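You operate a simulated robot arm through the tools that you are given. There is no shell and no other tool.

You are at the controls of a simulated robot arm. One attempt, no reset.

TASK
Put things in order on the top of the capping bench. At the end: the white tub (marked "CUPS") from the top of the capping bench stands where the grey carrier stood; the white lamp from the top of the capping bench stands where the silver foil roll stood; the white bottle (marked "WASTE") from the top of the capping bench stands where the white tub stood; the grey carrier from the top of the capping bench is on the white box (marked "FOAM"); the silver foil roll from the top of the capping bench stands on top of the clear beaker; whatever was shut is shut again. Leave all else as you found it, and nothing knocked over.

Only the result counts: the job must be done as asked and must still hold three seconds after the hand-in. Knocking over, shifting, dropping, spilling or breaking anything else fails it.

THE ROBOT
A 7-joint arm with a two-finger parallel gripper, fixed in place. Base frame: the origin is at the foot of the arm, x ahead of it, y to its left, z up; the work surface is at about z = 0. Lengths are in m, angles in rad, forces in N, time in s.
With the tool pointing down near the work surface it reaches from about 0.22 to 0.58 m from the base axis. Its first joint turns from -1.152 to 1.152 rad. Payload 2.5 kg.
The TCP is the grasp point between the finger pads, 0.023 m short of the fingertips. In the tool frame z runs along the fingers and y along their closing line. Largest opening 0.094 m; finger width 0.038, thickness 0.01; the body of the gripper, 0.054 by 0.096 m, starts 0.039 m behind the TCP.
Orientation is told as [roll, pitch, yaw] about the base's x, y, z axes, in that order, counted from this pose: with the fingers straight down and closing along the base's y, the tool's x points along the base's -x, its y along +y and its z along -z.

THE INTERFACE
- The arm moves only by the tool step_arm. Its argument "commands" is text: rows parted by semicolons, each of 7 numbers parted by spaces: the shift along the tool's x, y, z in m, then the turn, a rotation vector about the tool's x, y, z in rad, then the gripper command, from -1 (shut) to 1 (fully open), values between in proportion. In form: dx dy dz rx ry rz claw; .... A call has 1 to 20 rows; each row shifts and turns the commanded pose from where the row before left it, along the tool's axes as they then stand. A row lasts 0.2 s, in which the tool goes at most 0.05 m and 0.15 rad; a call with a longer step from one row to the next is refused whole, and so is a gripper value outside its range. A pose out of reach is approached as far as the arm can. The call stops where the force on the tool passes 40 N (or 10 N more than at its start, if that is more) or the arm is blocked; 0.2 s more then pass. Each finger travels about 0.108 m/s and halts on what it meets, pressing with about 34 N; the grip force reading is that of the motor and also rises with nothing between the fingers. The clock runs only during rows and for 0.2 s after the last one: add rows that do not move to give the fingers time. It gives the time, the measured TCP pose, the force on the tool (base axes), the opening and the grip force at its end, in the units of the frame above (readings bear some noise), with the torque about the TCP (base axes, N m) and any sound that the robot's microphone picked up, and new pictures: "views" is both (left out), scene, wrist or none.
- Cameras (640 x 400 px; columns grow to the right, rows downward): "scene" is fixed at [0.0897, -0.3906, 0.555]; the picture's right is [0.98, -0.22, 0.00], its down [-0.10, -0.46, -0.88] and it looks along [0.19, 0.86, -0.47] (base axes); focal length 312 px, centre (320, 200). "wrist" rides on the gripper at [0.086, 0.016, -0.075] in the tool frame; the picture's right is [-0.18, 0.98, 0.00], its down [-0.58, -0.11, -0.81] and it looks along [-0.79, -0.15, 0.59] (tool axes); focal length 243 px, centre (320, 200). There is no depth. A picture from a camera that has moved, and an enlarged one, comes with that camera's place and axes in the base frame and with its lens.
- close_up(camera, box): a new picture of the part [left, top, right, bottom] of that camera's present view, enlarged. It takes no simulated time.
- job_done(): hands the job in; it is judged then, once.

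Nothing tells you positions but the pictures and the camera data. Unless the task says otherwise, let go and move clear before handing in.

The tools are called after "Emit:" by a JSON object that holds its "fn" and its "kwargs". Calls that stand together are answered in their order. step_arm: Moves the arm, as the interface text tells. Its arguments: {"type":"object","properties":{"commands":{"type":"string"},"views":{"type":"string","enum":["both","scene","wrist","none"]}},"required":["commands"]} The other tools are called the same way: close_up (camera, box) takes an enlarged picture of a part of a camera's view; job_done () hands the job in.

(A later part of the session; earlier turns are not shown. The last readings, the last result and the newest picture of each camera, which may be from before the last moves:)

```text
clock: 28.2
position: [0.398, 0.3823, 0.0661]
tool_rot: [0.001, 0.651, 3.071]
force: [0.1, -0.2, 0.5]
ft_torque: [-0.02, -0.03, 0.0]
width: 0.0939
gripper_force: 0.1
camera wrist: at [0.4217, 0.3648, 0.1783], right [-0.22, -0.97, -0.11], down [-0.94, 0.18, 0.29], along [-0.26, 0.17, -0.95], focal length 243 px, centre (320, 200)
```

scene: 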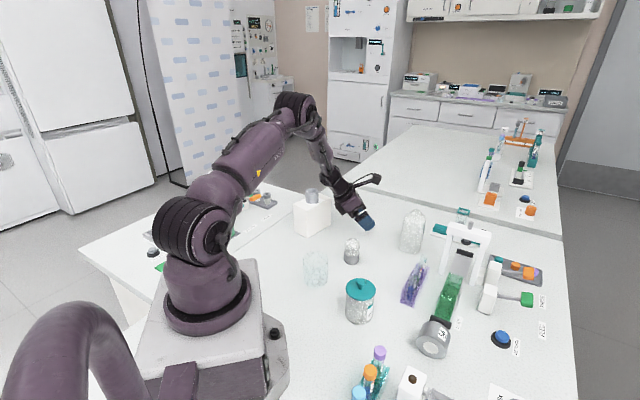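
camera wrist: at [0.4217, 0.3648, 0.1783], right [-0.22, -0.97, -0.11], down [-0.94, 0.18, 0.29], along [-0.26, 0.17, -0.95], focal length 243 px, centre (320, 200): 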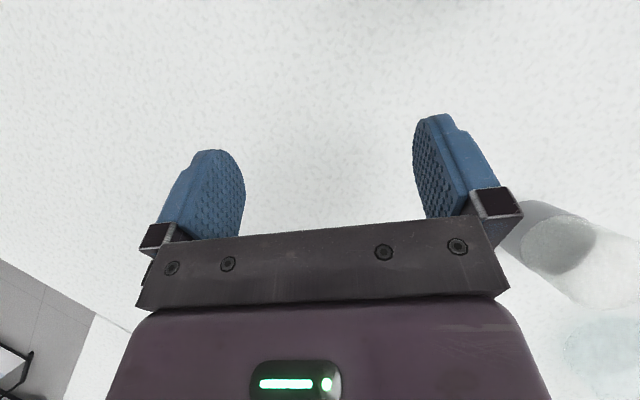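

Reach and clearance are good. I return along the reverse path to a standoff behind and above the tub.

Emit:
{"fn": "step_arm", "kwargs": {"commands": "0.0242 0 -0.0318 0 0 0 1; 0.0242 0 -0.0318 0 0 0 1; 0.0242 0 -0.0318 0 0 0 1; 0.0242 0 -0.0318 0 0 0 1; -0.0077 0.0253 -0.0059 -0.0908 0 0.1194 1; -0.0046 0.0264 -0.0035 -0.0908 0 0.1194 1; -0.0014 0.027 -0.0011 -0.0908 0 0.1194 1; 0.0018 0.0269 0.0013 -0.0908 0 0.1194 1; 0.0049 0.0264 0.0038 -0.0908 0 0.1194 1; 0.008 0.0251 0.0061 -0.0908 0 0.1194 1; 0.0109 0.0233 0.0083 -0.0908 0 0.1194 1; 0.0136 0.021 0.0103 -0.0908 0 0.1194 1; 0.0159 0.0182 0.0121 -0.0908 0 0.1194 1; 0.0179 0.015 0.0136 -0.0908 0 0.1194 1; 0 0 0 0 0 0 1; 0 0 0 0 0 0 1", "views": "both"}}

```text
clock: 31.6
position: [0.282, 0.1378, 0.2266]
tool_rot: [0.001, 0.65, 1.571]
force: [-0.2, 0.2, 1.0]
ft_torque: [-0.02, -0.03, -0.04]
width: 0.094
gripper_force: 0.1
camera wrist: at [0.2663, 0.1153, 0.3386], right [-0.98, 0.15, -0.11], down [0.11, 0.95, 0.29], along [0.15, 0.27, -0.95], focal length 243 px, centre (320, 200)
```

scene: 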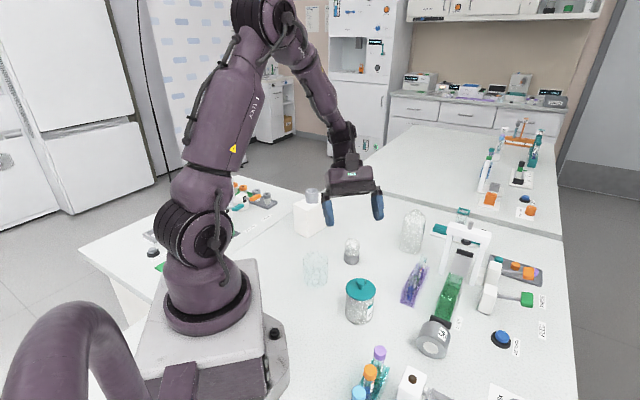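
wrist: 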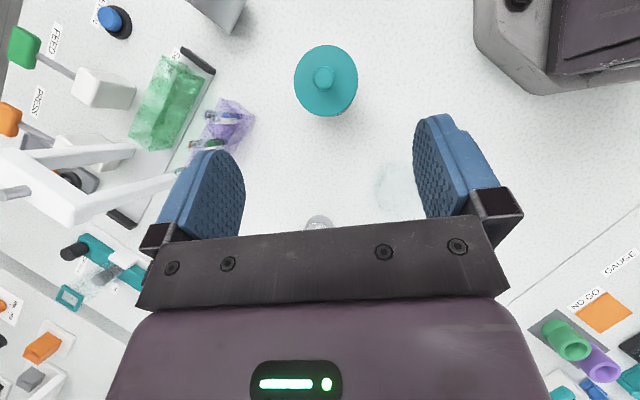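

The tub's centre is again about (0.2825, 0.070). I lower to the standoff, then check before sliding in along the finger direction.

Emit:
{"fn": "step_arm", "kwargs": {"commands": "-0.0235 0 0.031 0 0 0 1; -0.0235 0 0.031 0 0 0 1; -0.0235 0 0.031 0 0 0 1; 0 0 0 0 0 0 1; 0 0 0 0 0 0 1", "views": "both"}}

```text
clock: 32.8
position: [0.2855, 0.139, 0.1087]
tool_rot: [0.001, 0.651, 1.568]
force: [-0.2, -0.1, 0.5]
ft_torque: [0.02, 0.0, 0.0]
width: 0.0939
gripper_force: 0.1
camera wrist: at [0.2694, 0.1146, 0.2207], right [-0.98, 0.15, -0.11], down [0.11, 0.95, 0.29], along [0.15, 0.27, -0.95], focal length 243 px, centre (320, 200)
```

scene: 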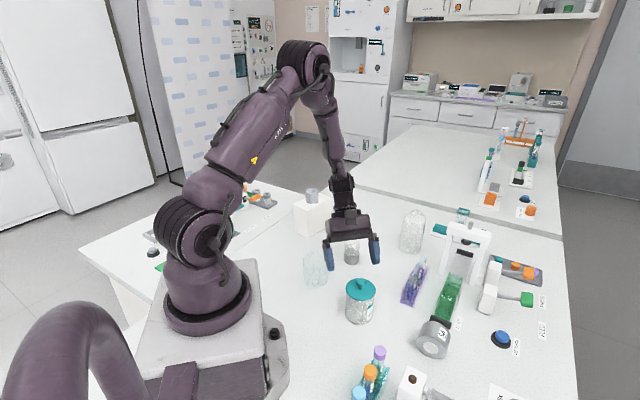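
wrist: 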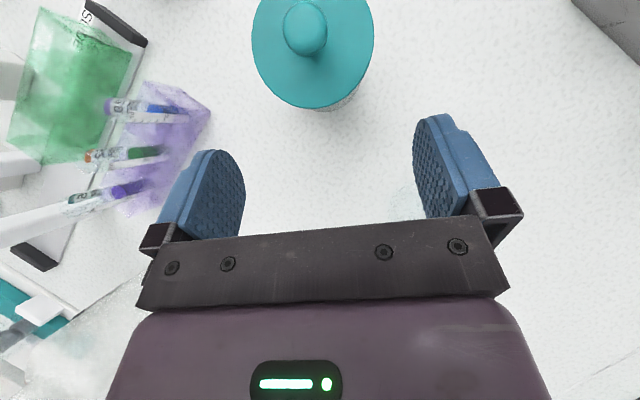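

Emit:
{"fn": "step_arm", "kwargs": {"commands": "0 0.0015 0.02 0 0 0 1; 0 0 0.02 0 0 0 1; 0 0 0.02 0 0 0 1; 0 0 0 0 0 0 1", "views": "both"}}

Emit:
{"fn": "close_up", "kwargs": {"camera": "scene", "box": [310, 210, 410, 330]}}

```text
clock: 33.8
position: [0.2837, 0.1, 0.0608]
tool_rot: [0.001, 0.65, 1.569]
force: [-0.1, -0.7, 0.2]
ft_torque: [0.0, -0.01, -0.04]
width: 0.0939
gripper_force: 0.0
camera wrist: at [0.2683, 0.0774, 0.1735], right [-0.98, 0.15, -0.11], down [0.11, 0.95, 0.29], along [0.15, 0.27, -0.95], focal length 243 px, centre (320, 200)
```

scene: 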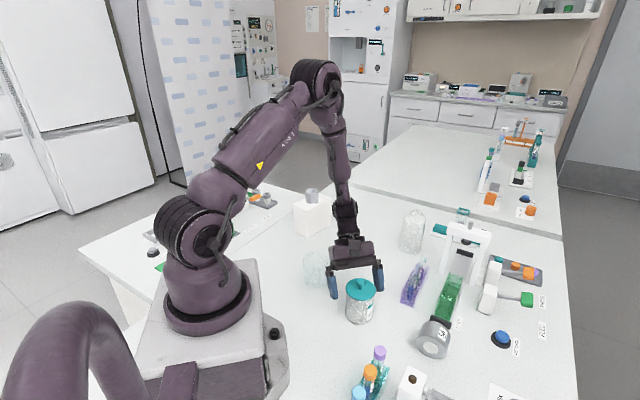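
wrist: 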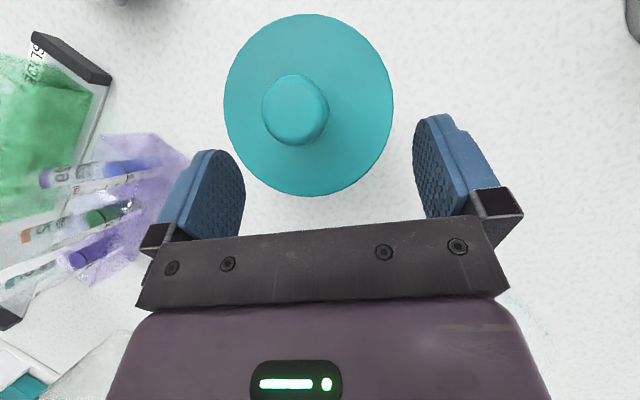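

```text
3.33 times, centred on (360, 270) of scene
camera zoom: at [0.0897, -0.3906, 0.555], right [0.98, -0.22, 0.0], down [-0.1, -0.46, -0.88], along [0.19, 0.86, -0.47], focal length 1039 px, centre (187, -33)
```

zoom: 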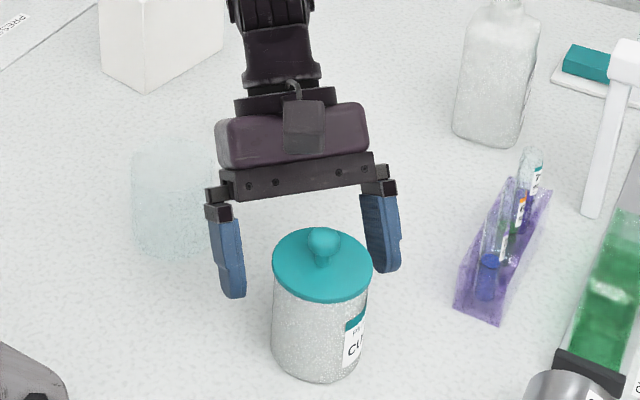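

Emit:
{"fn": "step_arm", "kwargs": {"commands": "0 0.001 0.01 0 0 0 1; 0 0 0.01 0 0 0 1; 0 0 0 0 0 0 1", "views": "both"}}

Emit:
{"fn": "close_up", "kwargs": {"camera": "scene", "box": [310, 230, 410, 330]}}

```text
clock: 34.6
position: [0.2837, 0.0904, 0.0441]
tool_rot: [0.0, 0.652, 1.568]
force: [0.1, 0.0, 0.7]
ft_torque: [0.02, 0.01, -0.02]
width: 0.0939
gripper_force: 0.1
camera wrist: at [0.2679, 0.0664, 0.1562], right [-0.98, 0.15, -0.11], down [0.11, 0.95, 0.29], along [0.15, 0.27, -0.95], focal length 243 px, centre (320, 200)
```

scene: 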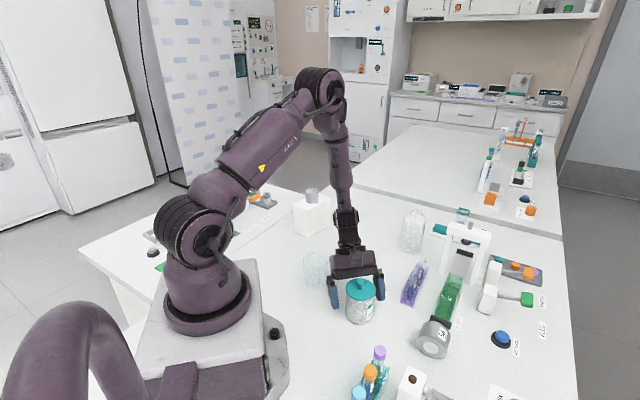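
wrist: 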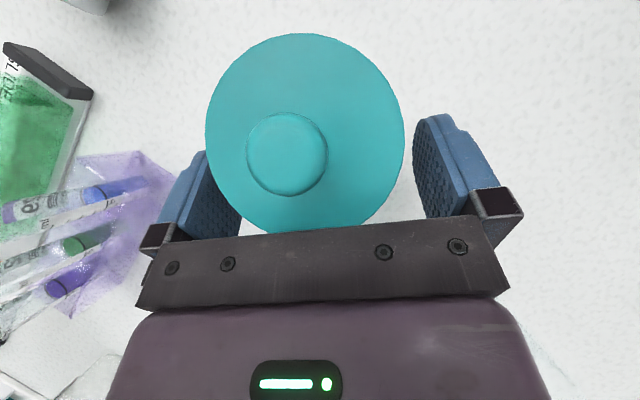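

```text
4.00 times, centred on (360, 280) of scene
camera zoom: at [0.0897, -0.3906, 0.555], right [0.98, -0.22, 0.0], down [-0.1, -0.46, -0.88], along [0.19, 0.86, -0.47], focal length 1246 px, centre (160, -120)
```

zoom: 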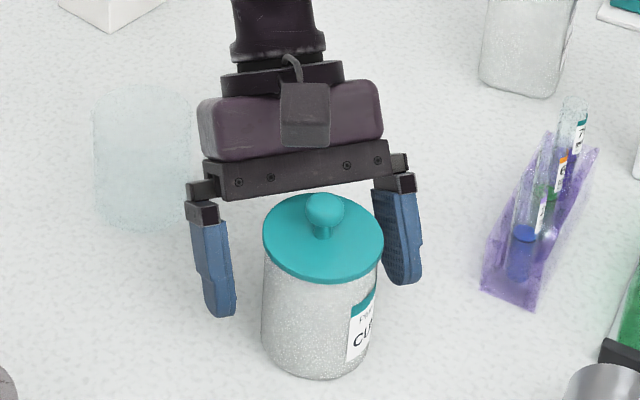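

Fingers straddle the tub body below the lid. I'll nudge forward slightly and close.

Emit:
{"fn": "step_arm", "kwargs": {"commands": "0 0.0015 0.002 0 0 0 1; 0 0 0 0 0 0 0.5; 0 0 0 0 0 0 0.3; 0 0 0 0 0 0 -1; 0 0 0 0 0 0 -1; 0 0 0 0 0 0 -1", "views": "both"}}

Emit:
{"fn": "close_up", "kwargs": {"camera": "scene", "box": [310, 230, 410, 330]}}

```text
clock: 36.0
position: [0.2806, 0.0887, 0.0438]
tool_rot: [0.0, 0.65, 1.569]
force: [0.1, 0.2, -0.3]
ft_torque: [0.03, -0.03, 0.03]
width: 0.0587
gripper_force: 34.4
camera wrist: at [0.2654, 0.0651, 0.155], right [-0.98, 0.15, -0.11], down [0.11, 0.95, 0.29], along [0.15, 0.27, -0.95], focal length 243 px, centre (320, 200)
```

scene: 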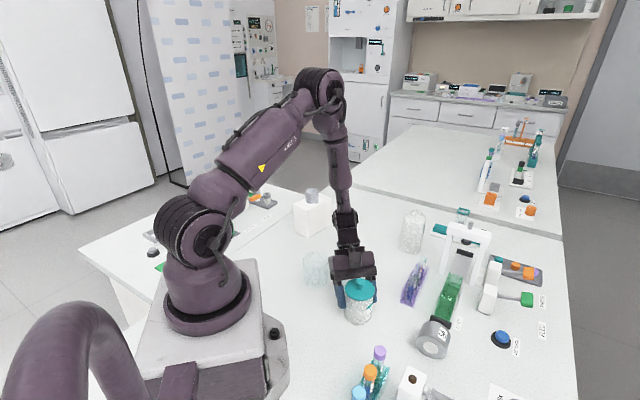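
wrist: 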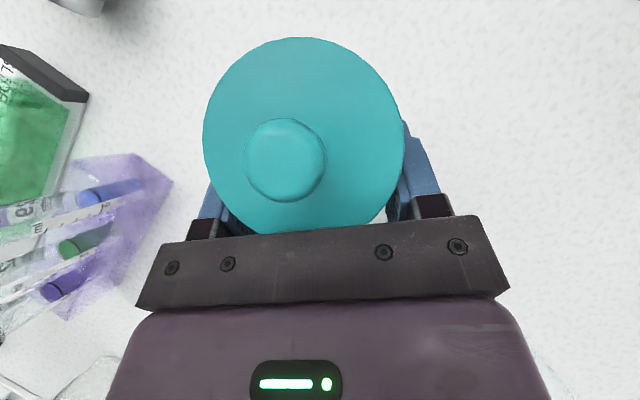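

```text
4.00 times, centred on (360, 280) of scene
camera zoom: at [0.0897, -0.3906, 0.555], right [0.98, -0.22, 0.0], down [-0.1, -0.46, -0.88], along [0.19, 0.86, -0.47], focal length 1246 px, centre (160, -120)
```

zoom: 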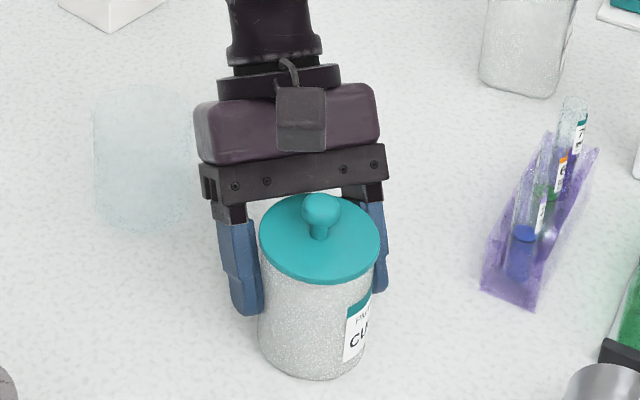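

The grip is on the body at 58.7 mm, under the lid. I lift a little and check that the whole tub comes along.

Emit:
{"fn": "step_arm", "kwargs": {"commands": "0.006 0 -0.008 0 0 0 -1; 0.012 0 -0.016 0 0 0 -1; 0 0 0 0 0 0 -1", "views": "both"}}

Emit:
{"fn": "close_up", "kwargs": {"camera": "scene", "box": [310, 220, 410, 330]}}

```text
clock: 36.8
position: [0.2786, 0.0879, 0.0739]
tool_rot: [0.002, 0.65, 1.571]
force: [-0.9, -0.5, 0.4]
ft_torque: [0.02, -0.01, -0.02]
width: 0.0587
gripper_force: 33.9
camera wrist: at [0.2639, 0.0649, 0.1849], right [-0.98, 0.15, -0.11], down [0.11, 0.95, 0.29], along [0.15, 0.27, -0.95], focal length 243 px, centre (320, 200)
```

scene: 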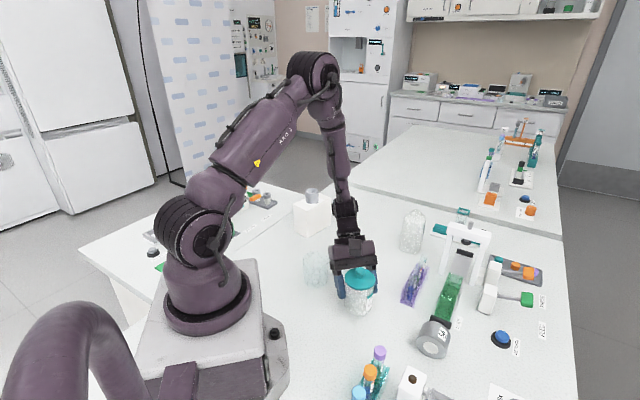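
wrist: 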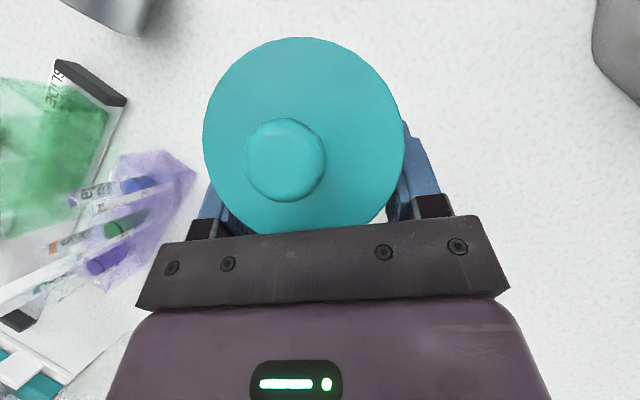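

```text
3.64 times, centred on (360, 275) of scene
camera zoom: at [0.0897, -0.3906, 0.555], right [0.98, -0.22, 0.0], down [-0.1, -0.46, -0.88], along [0.19, 0.86, -0.47], focal length 1133 px, centre (174, -73)
```

zoom: 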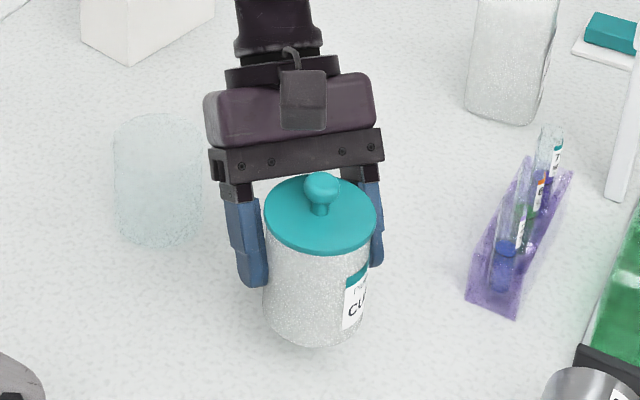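

The whole tub with its lid lifts upright. I raise it and carry it along the rehearsed route.

Emit:
{"fn": "step_arm", "kwargs": {"commands": "0.0254 0 -0.0334 0 0 0 -1; 0.0254 0 -0.0334 0 0 0 -1; 0.0254 0 -0.0334 0 0 0 -1; -0.01576 -0.0067 -0.01198 0.0605 0 -0.0796 -1; -0.01516 -0.00863 -0.01152 0.0605 0 -0.0796 -1; -0.01439 -0.01049 -0.01094 0.0605 0 -0.0796 -1; -0.01349 -0.01224 -0.01025 0.0605 0 -0.0796 -1; -0.01245 -0.01387 -0.00947 0.0605 0 -0.0796 -1; -0.0113 -0.01535 -0.00859 0.0605 0 -0.0796 -1; -0.01001 -0.0167 -0.00761 0.0605 0 -0.0796 -1; -0.00863 -0.01787 -0.00656 0.0605 0 -0.0796 -1; -0.00717 -0.01886 -0.00545 0.0605 0 -0.0796 -1; -0.00563 -0.01967 -0.00428 0.0605 0 -0.0796 -1; -0.00404 -0.02027 -0.00307 0.0605 0 -0.0796 -1; -0.00241 -0.02068 -0.00183 0.0605 0 -0.0796 -1; -0.00076 -0.02088 -0.00057 0.0605 0 -0.0796 -1; 0.00091 -0.02087 0.00069 0.0605 0 -0.0796 -1; 0.00256 -0.02066 0.00195 0.0605 0 -0.0796 -1; 0 0 0 0 0 0 -1; 0 0 0 0 0 0 -1", "views": "both"}}

```text
clock: 41.0
position: [0.3789, 0.3835, 0.1976]
tool_rot: [-0.001, 0.651, 3.071]
force: [-1.1, -0.2, -1.9]
ft_torque: [-0.03, -0.01, 0.0]
width: 0.0588
gripper_force: 33.9
camera wrist: at [0.4023, 0.3656, 0.3098], right [-0.22, -0.97, -0.11], down [-0.94, 0.18, 0.29], along [-0.26, 0.17, -0.95], focal length 243 px, centre (320, 200)
```

scene: 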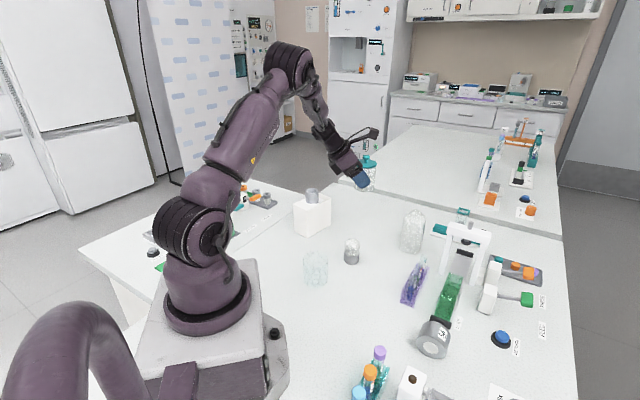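
wrist: 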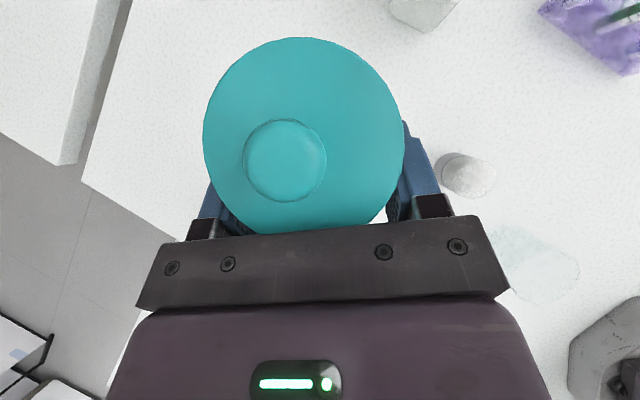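

The tub is over the carrier's old place, within 2 mm. Lowering with a small correction.

Emit:
{"fn": "step_arm", "kwargs": {"commands": "-0.0232 -0.0016 0.0326 0 0 0 -1; -0.0242 0 0.0318 0 0 0 -1; -0.0242 0 0.0318 0 0 0 -1; -0.0121 0 0.0159 0 0 0 -1; 0 0 0 0 0 0 -1; 0 0 0 0 0 0 -1", "views": "both"}}

Emit:
{"fn": "close_up", "kwargs": {"camera": "scene", "box": [300, 170, 420, 260]}}

```text
clock: 42.4
position: [0.3814, 0.386, 0.0587]
tool_rot: [0.001, 0.651, 3.069]
force: [0.3, 0.2, -0.5]
ft_torque: [-0.01, 0.03, 0.02]
width: 0.0586
gripper_force: 34.5
camera wrist: at [0.4037, 0.3688, 0.1712], right [-0.22, -0.97, -0.11], down [-0.94, 0.18, 0.29], along [-0.26, 0.17, -0.95], focal length 243 px, centre (320, 200)
```

scene: 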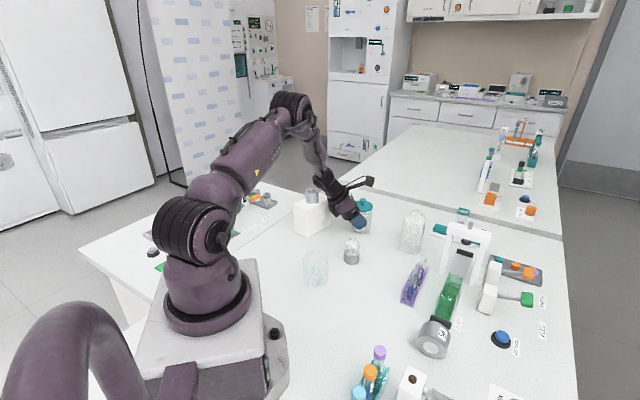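
wrist: 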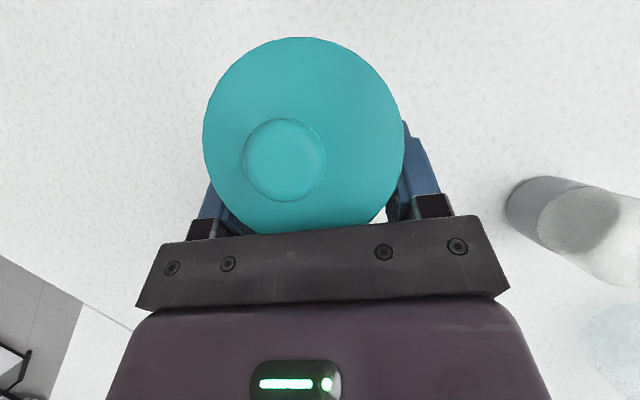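

```text
4.44 times, centred on (360, 215) of scene
camera zoom: at [0.0897, -0.3906, 0.555], right [0.98, -0.22, 0.0], down [-0.1, -0.46, -0.88], along [0.19, 0.86, -0.47], focal length 1385 px, centre (142, 133)
```

zoom: 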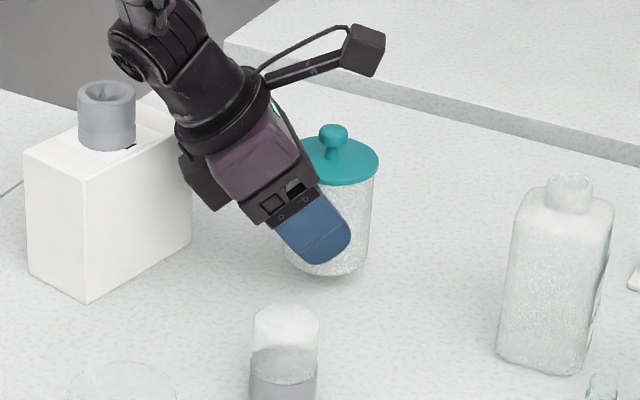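

Emit:
{"fn": "step_arm", "kwargs": {"commands": "-0.0036 0 0.0048 0 0 0 -1; -0.003 0 0.004 0 0 0 -1; 0 0 0 0 0 0 -1", "views": "none"}}

```text
clock: 43.2
position: [0.3802, 0.3852, 0.0477]
tool_rot: [-0.001, 0.653, 3.07]
force: [-0.1, -0.3, -0.7]
ft_torque: [-0.03, 0.0, 0.03]
width: 0.0589
gripper_force: 34.4
```

Emit:
{"fn": "step_arm", "kwargs": {"commands": "-0.0009 0 0.0012 0 0 0 -1; -0.0009 0 0.0012 0 0 0 -1; 0 0 0 0 0 0 -1", "views": "none"}}

```text
clock: 44.0
position: [0.3823, 0.3878, 0.045]
tool_rot: [0.0, 0.651, 3.07]
force: [0.3, -1.6, 0.7]
ft_torque: [0.04, 0.09, 0.0]
width: 0.0586
gripper_force: 34.2
```

Emit:
{"fn": "step_arm", "kwargs": {"commands": "-0.0006 0 0.0008 0 0 0 -1; 0 0 0 0 0 0 -1; 0 0 0 0 0 0 -1", "views": "none"}}

```text
clock: 44.8
position: [0.3817, 0.3873, 0.0433]
tool_rot: [0.0, 0.651, 3.071]
force: [0.9, 0.1, -0.1]
ft_torque: [0.05, 0.12, -0.03]
width: 0.0587
gripper_force: 33.9
```

Emit:
{"fn": "step_arm", "kwargs": {"commands": "-0.0006 0 0.0008 0 0 0 -1; 0 0 0 0 0 0 -1; 0 0 0 0 0 0 -1", "views": "both"}}

Emit:
{"fn": "close_up", "kwargs": {"camera": "scene", "box": [320, 180, 400, 250]}}

```text
clock: 45.6
position: [0.3831, 0.3868, 0.0428]
tool_rot: [0.001, 0.65, 3.069]
force: [-0.7, -0.6, 0.8]
ft_torque: [0.0, 0.06, -0.03]
width: 0.059
gripper_force: 33.8
camera wrist: at [0.4049, 0.3698, 0.155], right [-0.22, -0.97, -0.11], down [-0.94, 0.18, 0.29], along [-0.26, 0.17, -0.95], focal length 243 px, centre (320, 200)
```

scene: 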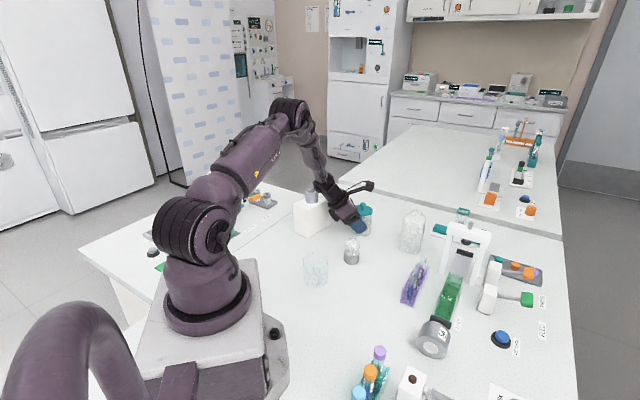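
wrist: 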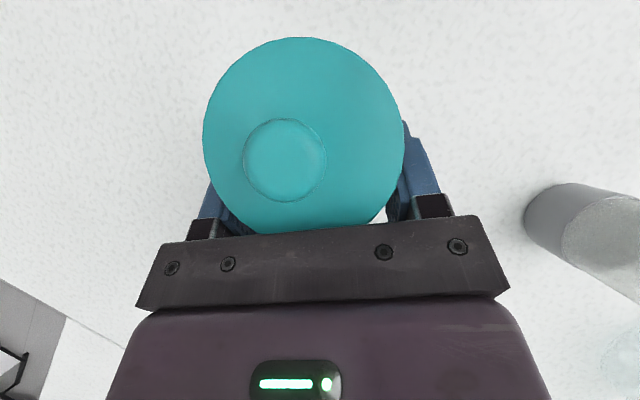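

```text
5.71 times, centred on (360, 215) of scene
camera zoom: at [0.0897, -0.3906, 0.555], right [0.98, -0.22, 0.0], down [-0.1, -0.46, -0.88], along [0.19, 0.86, -0.47], focal length 1781 px, centre (91, 114)
```

zoom: 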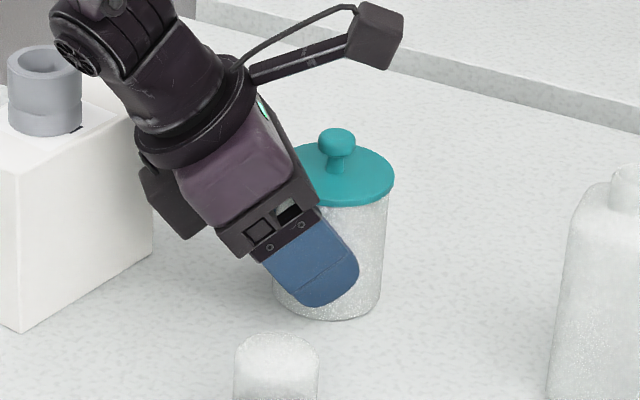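

Emit:
{"fn": "step_arm", "kwargs": {"commands": "-0.0006 0 0.0008 0 0 0 -1; 0 0 0 0 0 0 -1; 0 0 0 0 0 0 -1", "views": "none"}}

```text
clock: 46.4
position: [0.3826, 0.3867, 0.0423]
tool_rot: [-0.003, 0.652, 3.067]
force: [-2.4, -2.5, 18.5]
ft_torque: [-0.29, 0.04, -0.03]
width: 0.0587
gripper_force: 34.0
```

Firm contact. I relieve slightly, open and slide back out along the finger direction.

Emit:
{"fn": "step_arm", "kwargs": {"commands": "0.0006 0 -0.0008 0 0 0 -1; 0 0 0 0 0 0 -1; 0 0 0 0 0 0 0.6; 0 0 0 0 0 0 0.9; 0 0 0 0 0 0 0.9; 0 0 -0.01 0 0 0 0.9; 0 0 -0.02 0 0 0 0.9; 0 0 -0.03 0 0 0 0.9; 0 0 -0.03 0 0 0 0.9; 0 0 -0.03 0 0 0 1; 0 0 0 0 0 0 1", "views": "both"}}

Emit:
{"fn": "close_up", "kwargs": {"camera": "scene", "box": [320, 180, 400, 250]}}

```text
clock: 48.8
position: [0.3081, 0.3909, 0.1397]
tool_rot: [0.001, 0.652, 3.07]
force: [-0.2, 0.3, 0.0]
ft_torque: [-0.01, 0.02, 0.01]
width: 0.094
gripper_force: 0.1
camera wrist: at [0.3316, 0.3744, 0.2511], right [-0.22, -0.97, -0.11], down [-0.94, 0.18, 0.29], along [-0.26, 0.17, -0.95], focal length 243 px, centre (320, 200)
```

scene: 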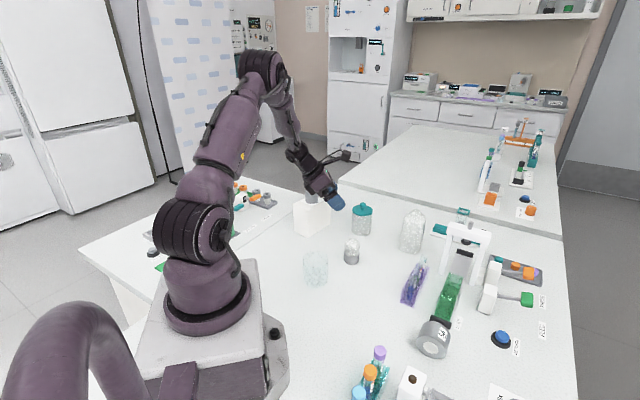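
wrist: 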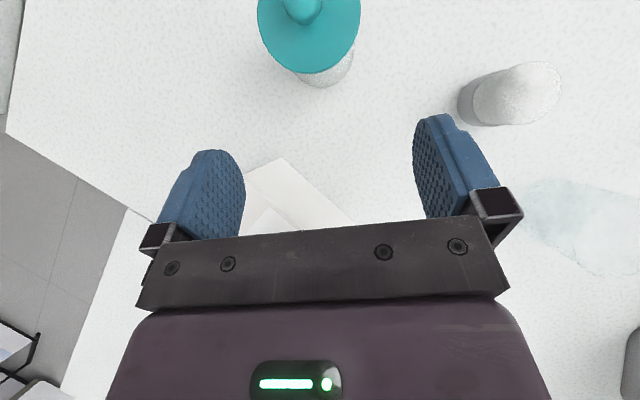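

```text
5.71 times, centred on (360, 215) of scene
camera zoom: at [0.0897, -0.3906, 0.555], right [0.98, -0.22, 0.0], down [-0.1, -0.46, -0.88], along [0.19, 0.86, -0.47], focal length 1781 px, centre (91, 114)
```

zoom: 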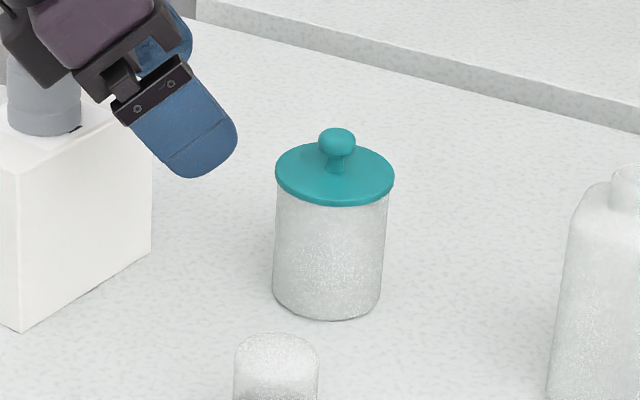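

The tub stands at the carrier's old place with its lid on. I move straight up to clear the carrier, then go toward the bottle for an overhead look.

Emit:
{"fn": "step_arm", "kwargs": {"commands": "0.0242 0 -0.0318 0 0 0 1; 0.0242 0 -0.0318 0 0 0 1; 0.0242 0 -0.0318 0 0 0 1; 0.0242 0 -0.0318 0 0 0 1; 0.02 0.0285 0.0152 0 0 0 1; 0.02 0.0285 0.0152 0 0 0 1; 0.02 0.0285 0.0152 0 0 0 1; 0.02 0.0285 0.0152 0 0 0 1; 0 0 0 0 0 0 1; 0 0 0 0 0 0 1", "views": "both"}}

```text
clock: 51.0
position: [0.4004, 0.2715, 0.2998]
tool_rot: [-0.001, 0.653, 3.071]
force: [0.0, 0.8, 0.2]
ft_torque: [0.02, 0.01, 0.04]
width: 0.0938
gripper_force: 0.1
camera wrist: at [0.424, 0.2544, 0.413], right [-0.22, -0.97, -0.11], down [-0.94, 0.18, 0.29], along [-0.26, 0.17, -0.95], focal length 243 px, centre (320, 200)
```

scene: 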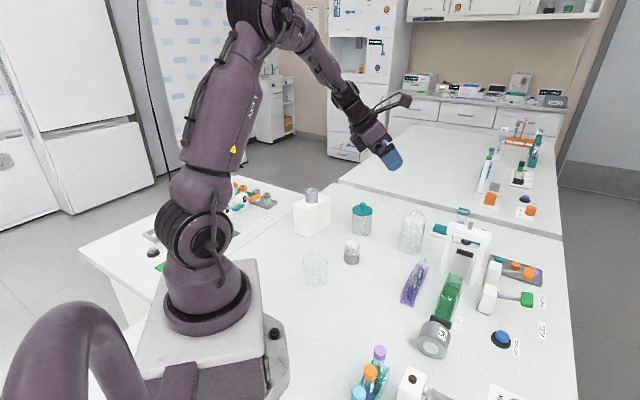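
wrist: 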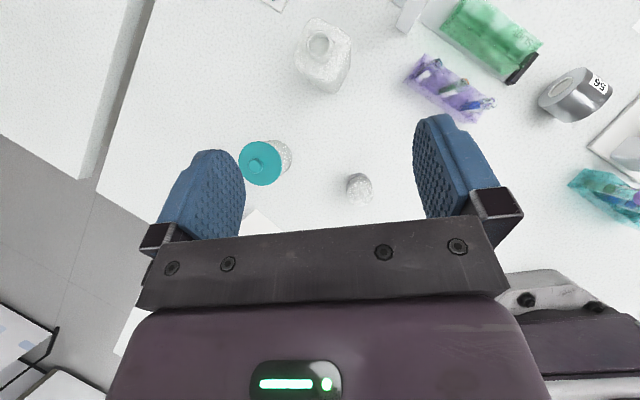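

Emit:
{"fn": "close_up", "kwargs": {"camera": "wrist", "box": [270, 0, 390, 100]}}

Emit:
{"fn": "close_up", "kwargs": {"camera": "wrist", "box": [220, 0, 420, 220]}}

Emit:
{"fn": "close_up", "kwargs": {"camera": "wrist", "box": [520, 50, 640, 140]}}

```text
4.00 times, centred on (330, 50) of wrist
camera zoom: at [0.424, 0.2544, 0.413], right [-0.22, -0.97, -0.11], down [-0.94, 0.18, 0.29], along [-0.26, 0.17, -0.95], focal length 970 px, centre (280, 800)
```

zoom: 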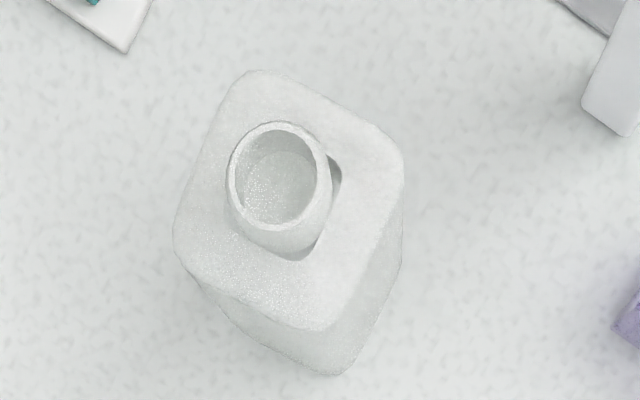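

```text
1.82 times, centred on (320, 110) of wrist
camera zoom: at [0.424, 0.2544, 0.413], right [-0.22, -0.97, -0.11], down [-0.94, 0.18, 0.29], along [-0.26, 0.17, -0.95], focal length 441 px, centre (320, 364)
```

zoom: 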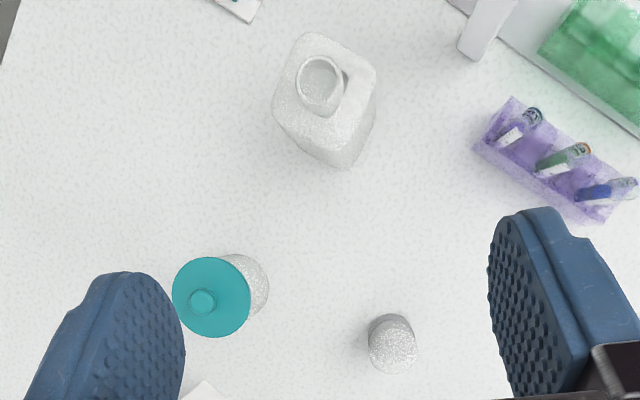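

```text
4.44 times, centred on (580, 95) of wrist
camera zoom: at [0.424, 0.2544, 0.413], right [-0.22, -0.97, -0.11], down [-0.94, 0.18, 0.29], along [-0.26, 0.17, -0.95], focal length 1078 px, centre (-836, 667)
```

zoom: 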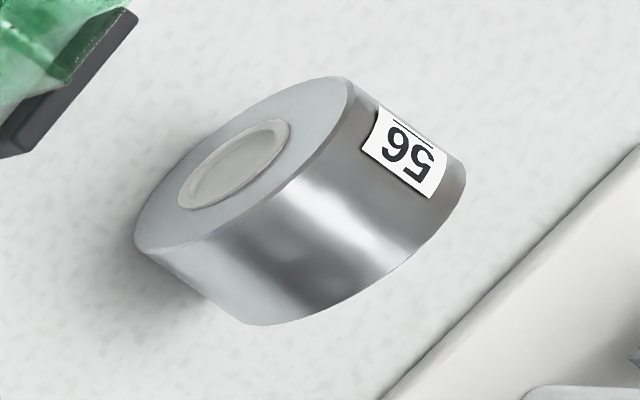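

The bottle has a square, open-topped body centred near (0.510, 0.267), with faces along the 53° direction and the neck top at about 0.13. I'll level the tool and turn it to match the bottle's faces (yaw ≈ 0.927).

Emit:
{"fn": "step_arm", "kwargs": {"commands": "0 0 0 0 -0.13 0 1; 0 0 0 0 -0.13 0 1; 0 0 0 0 -0.13 0 1; 0 0 0 0 -0.13 0 1; 0 0 0 0 -0.13 0 1; 0 0 0 0 0 0.15 1; 0 0 0 0 0 0.15 1; 0 0 0 0 0 0.15 1; 0 0 0 0 0 0.15 1; 0 0 0 0 0 0.15 1; 0 0 0 0 0 0.15 1; 0 0 0 0 0 0.15 1; 0 0 0 0 0 0.15 1; 0 0 0 0 0 0.15 1; 0 0 0 0 0 0.15 1; 0 0 0 0 0 0.15 1; 0 0 0 0 0 0.15 1; 0 0 0 0 0 0.15 1; 0 0 0 0 0 0.15 1; 0 0 0 0 0 0.043 1", "views": "both"}}

```text
clock: 55.2
position: [0.4008, 0.271, 0.2989]
tool_rot: [0.0, 0.001, 0.927]
force: [-0.7, -0.8, 0.1]
ft_torque: [0.01, 0.02, 0.01]
width: 0.0939
gripper_force: 0.1
camera wrist: at [0.3357, 0.2128, 0.3736], right [-0.67, 0.74, 0.0], down [0.44, 0.4, 0.81], along [0.6, 0.54, -0.59], focal length 243 px, centre (320, 200)
```

scene: 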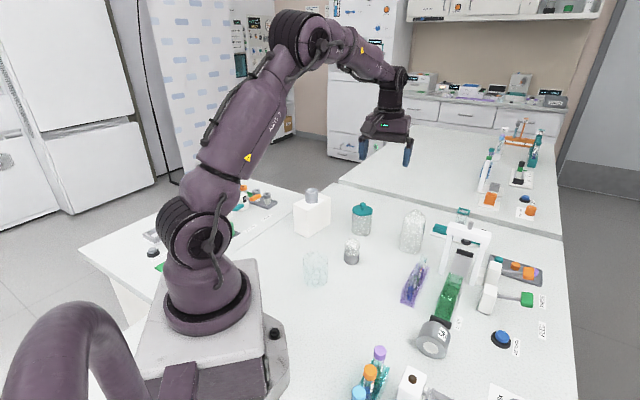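
wrist: 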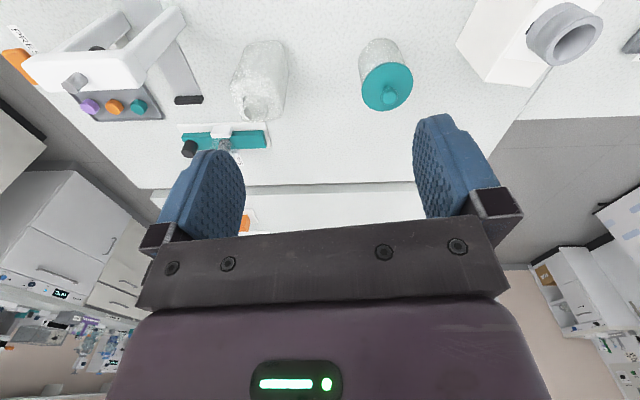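

Emit:
{"fn": "step_arm", "kwargs": {"commands": "-0.0156 -0.0224 0.0198 0 0 0 1; -0.0156 -0.0224 0.0198 0 0 0 1; -0.0156 -0.0224 0.0198 0 0 0 1; -0.0156 -0.0224 0.0198 0 0 0 1; 0 0 0 0 0 0 1; 0 0 0 0 0 0 1", "views": "both"}}

Emit:
{"fn": "close_up", "kwargs": {"camera": "wrist", "box": [240, 0, 400, 120]}}

```text
clock: 56.6
position: [0.5095, 0.2669, 0.2214]
tool_rot: [0.0, -0.002, 0.93]
force: [0.5, -0.4, 0.0]
ft_torque: [0.01, -0.01, 0.01]
width: 0.0937
gripper_force: 0.1
camera wrist: at [0.4449, 0.2086, 0.2962], right [-0.68, 0.74, 0.0], down [0.44, 0.4, 0.81], along [0.59, 0.55, -0.59], focal length 243 px, centre (320, 200)
```

scene: 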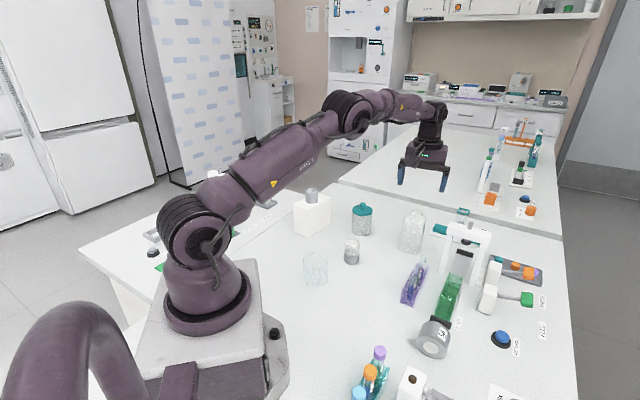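
wrist: 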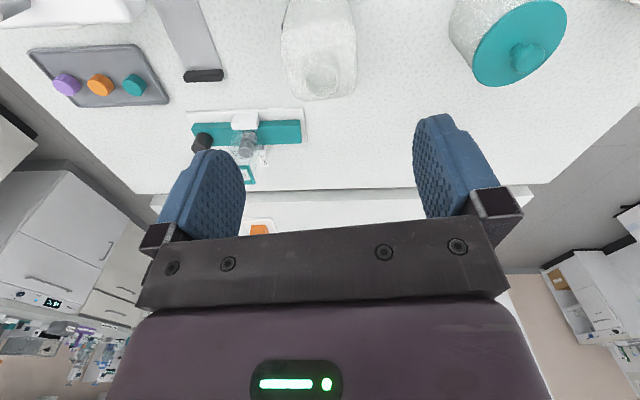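

```text
3.33 times, centred on (320, 60) of wrist
camera zoom: at [0.4449, 0.2086, 0.2962], right [-0.68, 0.74, 0.0], down [0.44, 0.4, 0.81], along [0.59, 0.55, -0.59], focal length 809 px, centre (320, 667)
```

zoom: 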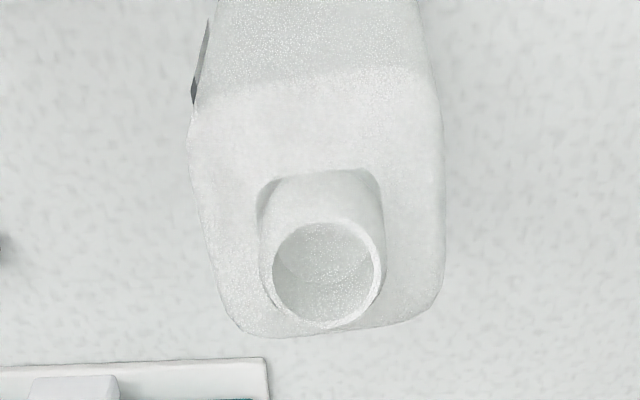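

The gripper is centred over the bottle and aligned with its faces. Descending partway, then checking.

Emit:
{"fn": "step_arm", "kwargs": {"commands": "0 0.0025 0.03 0 0 0 1; 0 0 0.03 0 0 0 1; 0 0 0.03 0 0 0 1; 0 0 0 0 0 0 1; 0 0 0 0 0 0 1", "views": "both"}}

Emit:
{"fn": "close_up", "kwargs": {"camera": "scene", "box": [370, 150, 480, 260]}}

```text
clock: 57.8
position: [0.5082, 0.2695, 0.1298]
tool_rot: [0.0, -0.002, 0.928]
force: [-1.1, 0.2, 0.1]
ft_torque: [-0.02, 0.04, 0.02]
width: 0.0942
gripper_force: 0.2
camera wrist: at [0.4438, 0.2093, 0.2037], right [-0.68, 0.74, 0.0], down [0.44, 0.4, 0.81], along [0.59, 0.55, -0.59], focal length 243 px, centre (320, 200)
```

scene: 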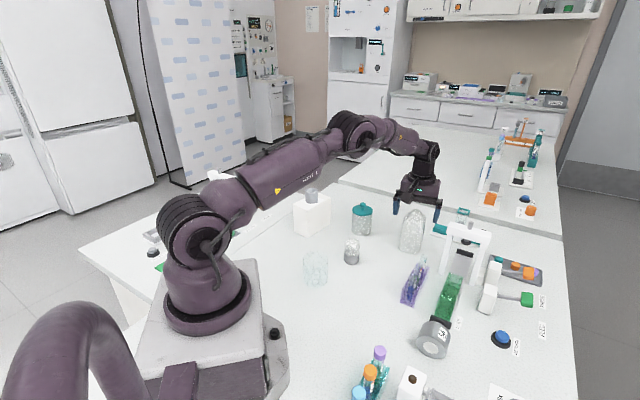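
wrist: 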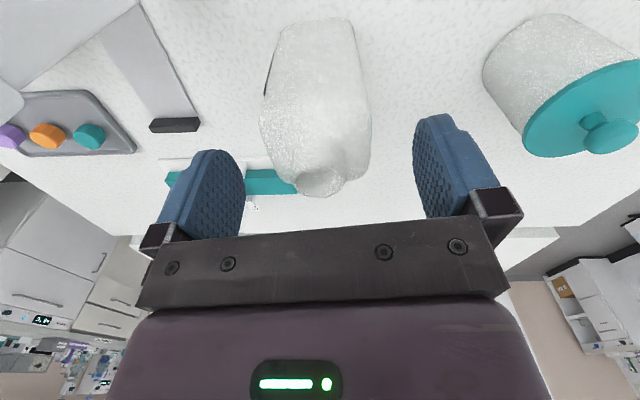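

```text
3.64 times, centred on (425, 205) of scene
camera zoom: at [0.0897, -0.3906, 0.555], right [0.98, -0.22, 0.0], down [-0.1, -0.46, -0.88], along [0.19, 0.86, -0.47], focal length 1133 px, centre (-62, 182)
```

zoom: 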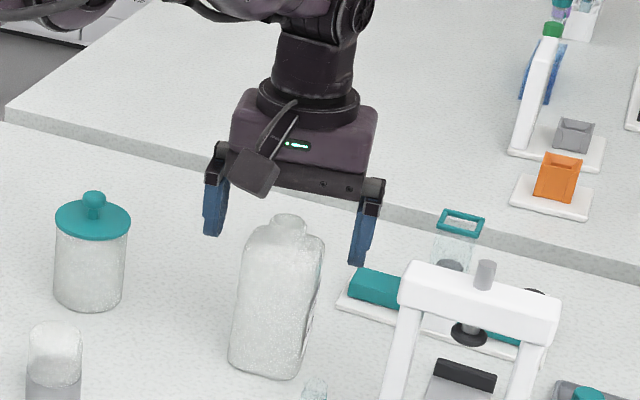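

Emit:
{"fn": "step_arm", "kwargs": {"commands": "0 0 0.015 0 0 0 1; 0 0 0.014 0 0 0 1; 0 0 0 0 0 0 1", "views": "both"}}

Emit:
{"fn": "close_up", "kwargs": {"camera": "scene", "box": [380, 170, 460, 260]}}

```text
clock: 58.6
position: [0.5076, 0.2692, 0.1001]
tool_rot: [0.0, 0.001, 0.93]
force: [0.4, 0.9, -0.2]
ft_torque: [0.01, -0.01, 0.01]
width: 0.0941
gripper_force: 0.1
camera wrist: at [0.444, 0.2093, 0.1748], right [-0.68, 0.74, 0.0], down [0.44, 0.4, 0.81], along [0.59, 0.55, -0.59], focal length 243 px, centre (320, 200)
```

scene: 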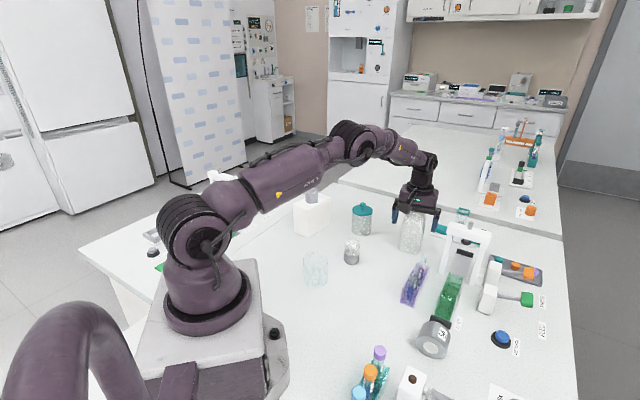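
wrist: 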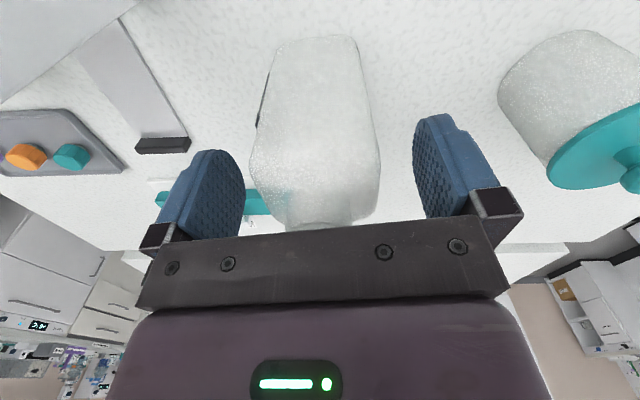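

```text
4.44 times, centred on (420, 215) of scene
camera zoom: at [0.0897, -0.3906, 0.555], right [0.98, -0.22, 0.0], down [-0.1, -0.46, -0.88], along [0.19, 0.86, -0.47], focal length 1385 px, centre (-124, 133)
```

zoom: 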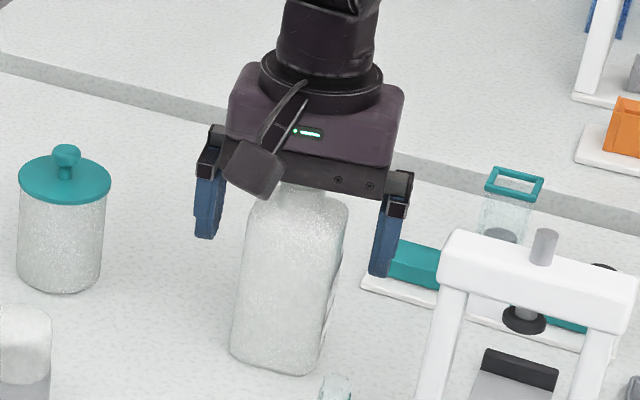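

Emit:
{"fn": "step_arm", "kwargs": {"commands": "0 -0.001 0.003 0 0 0 1; 0 0 0 0 0 0 0.4; 0 0 0 0 0 0 0.2; 0 0 0 0 0 0 -1; 0 0 0 0 0 0 -1; 0 0 0 0 0 0 -1", "views": "both"}}

Emit:
{"fn": "close_up", "kwargs": {"camera": "scene", "box": [380, 170, 460, 260]}}

```text
clock: 60.0
position: [0.5086, 0.2681, 0.0972]
tool_rot: [0.001, -0.001, 0.928]
force: [-0.2, 0.0, 0.4]
ft_torque: [-0.02, -0.08, -0.02]
width: 0.0552
gripper_force: 33.8
camera wrist: at [0.4441, 0.2092, 0.1726], right [-0.68, 0.74, 0.0], down [0.44, 0.4, 0.81], along [0.59, 0.55, -0.59], focal length 243 px, centre (320, 200)
```

scene: 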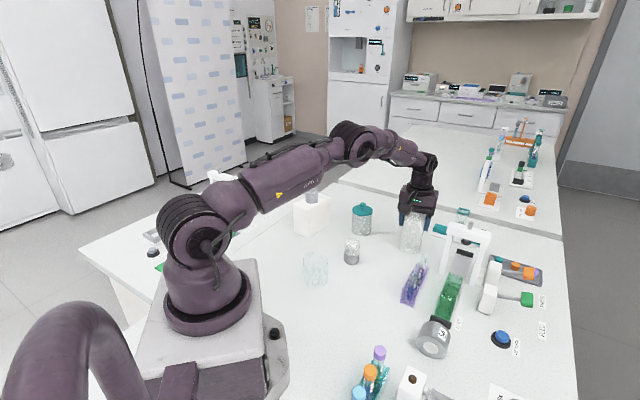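
wrist: 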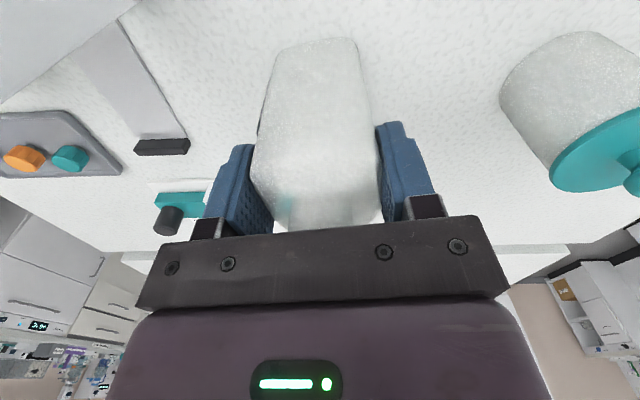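

```text
4.44 times, centred on (420, 215) of scene
camera zoom: at [0.0897, -0.3906, 0.555], right [0.98, -0.22, 0.0], down [-0.1, -0.46, -0.88], along [0.19, 0.86, -0.47], focal length 1385 px, centre (-124, 133)
```

zoom: 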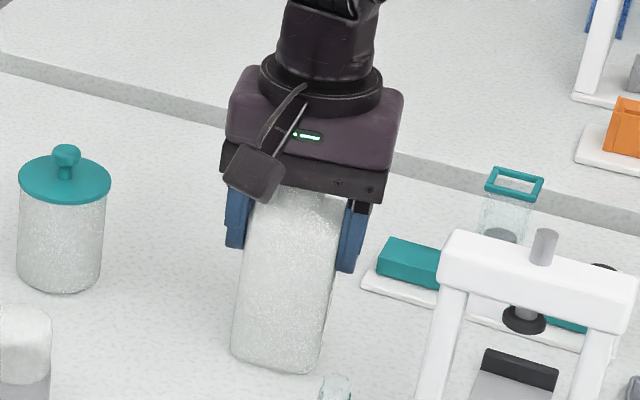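

Emit:
{"fn": "step_arm", "kwargs": {"commands": "0 0 -0.008 0 0 0 -1; 0 0 -0.015 0 0 0 -1; 0 0 -0.03 0 0 0 -1; 0 0 -0.03 0 0 0 -1; 0 0 0 0 0 0 -1", "views": "both"}}

Emit:
{"fn": "close_up", "kwargs": {"camera": "scene", "box": [370, 130, 470, 240]}}

```text
clock: 61.2
position: [0.5066, 0.2694, 0.1784]
tool_rot: [0.0, -0.002, 0.928]
force: [0.8, -0.2, -0.2]
ft_torque: [-0.02, -0.01, -0.01]
width: 0.0549
gripper_force: 33.9
camera wrist: at [0.4434, 0.2095, 0.2544], right [-0.68, 0.74, 0.0], down [0.44, 0.4, 0.81], along [0.59, 0.55, -0.59], focal length 243 px, centre (320, 200)
```

scene: 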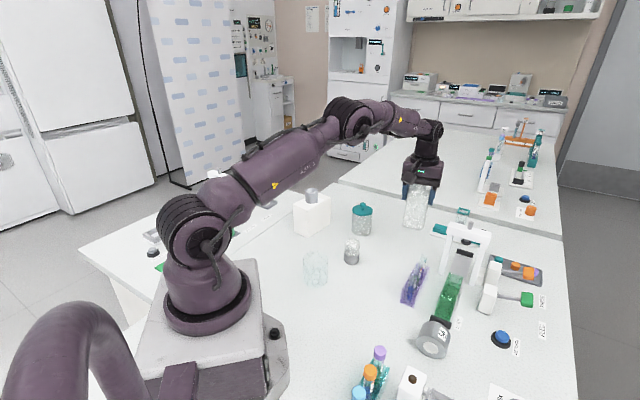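
wrist: 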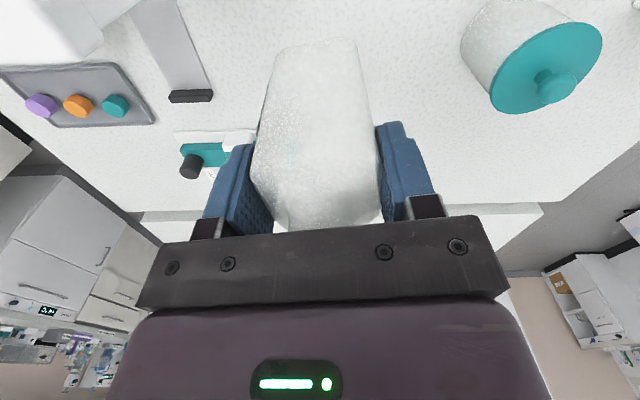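

```text
3.64 times, centred on (420, 185) of scene
camera zoom: at [0.0897, -0.3906, 0.555], right [0.98, -0.22, 0.0], down [-0.1, -0.46, -0.88], along [0.19, 0.86, -0.47], focal length 1133 px, centre (-44, 254)
```

zoom: 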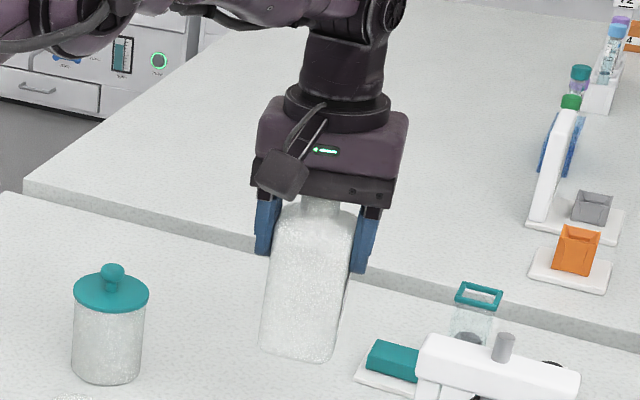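

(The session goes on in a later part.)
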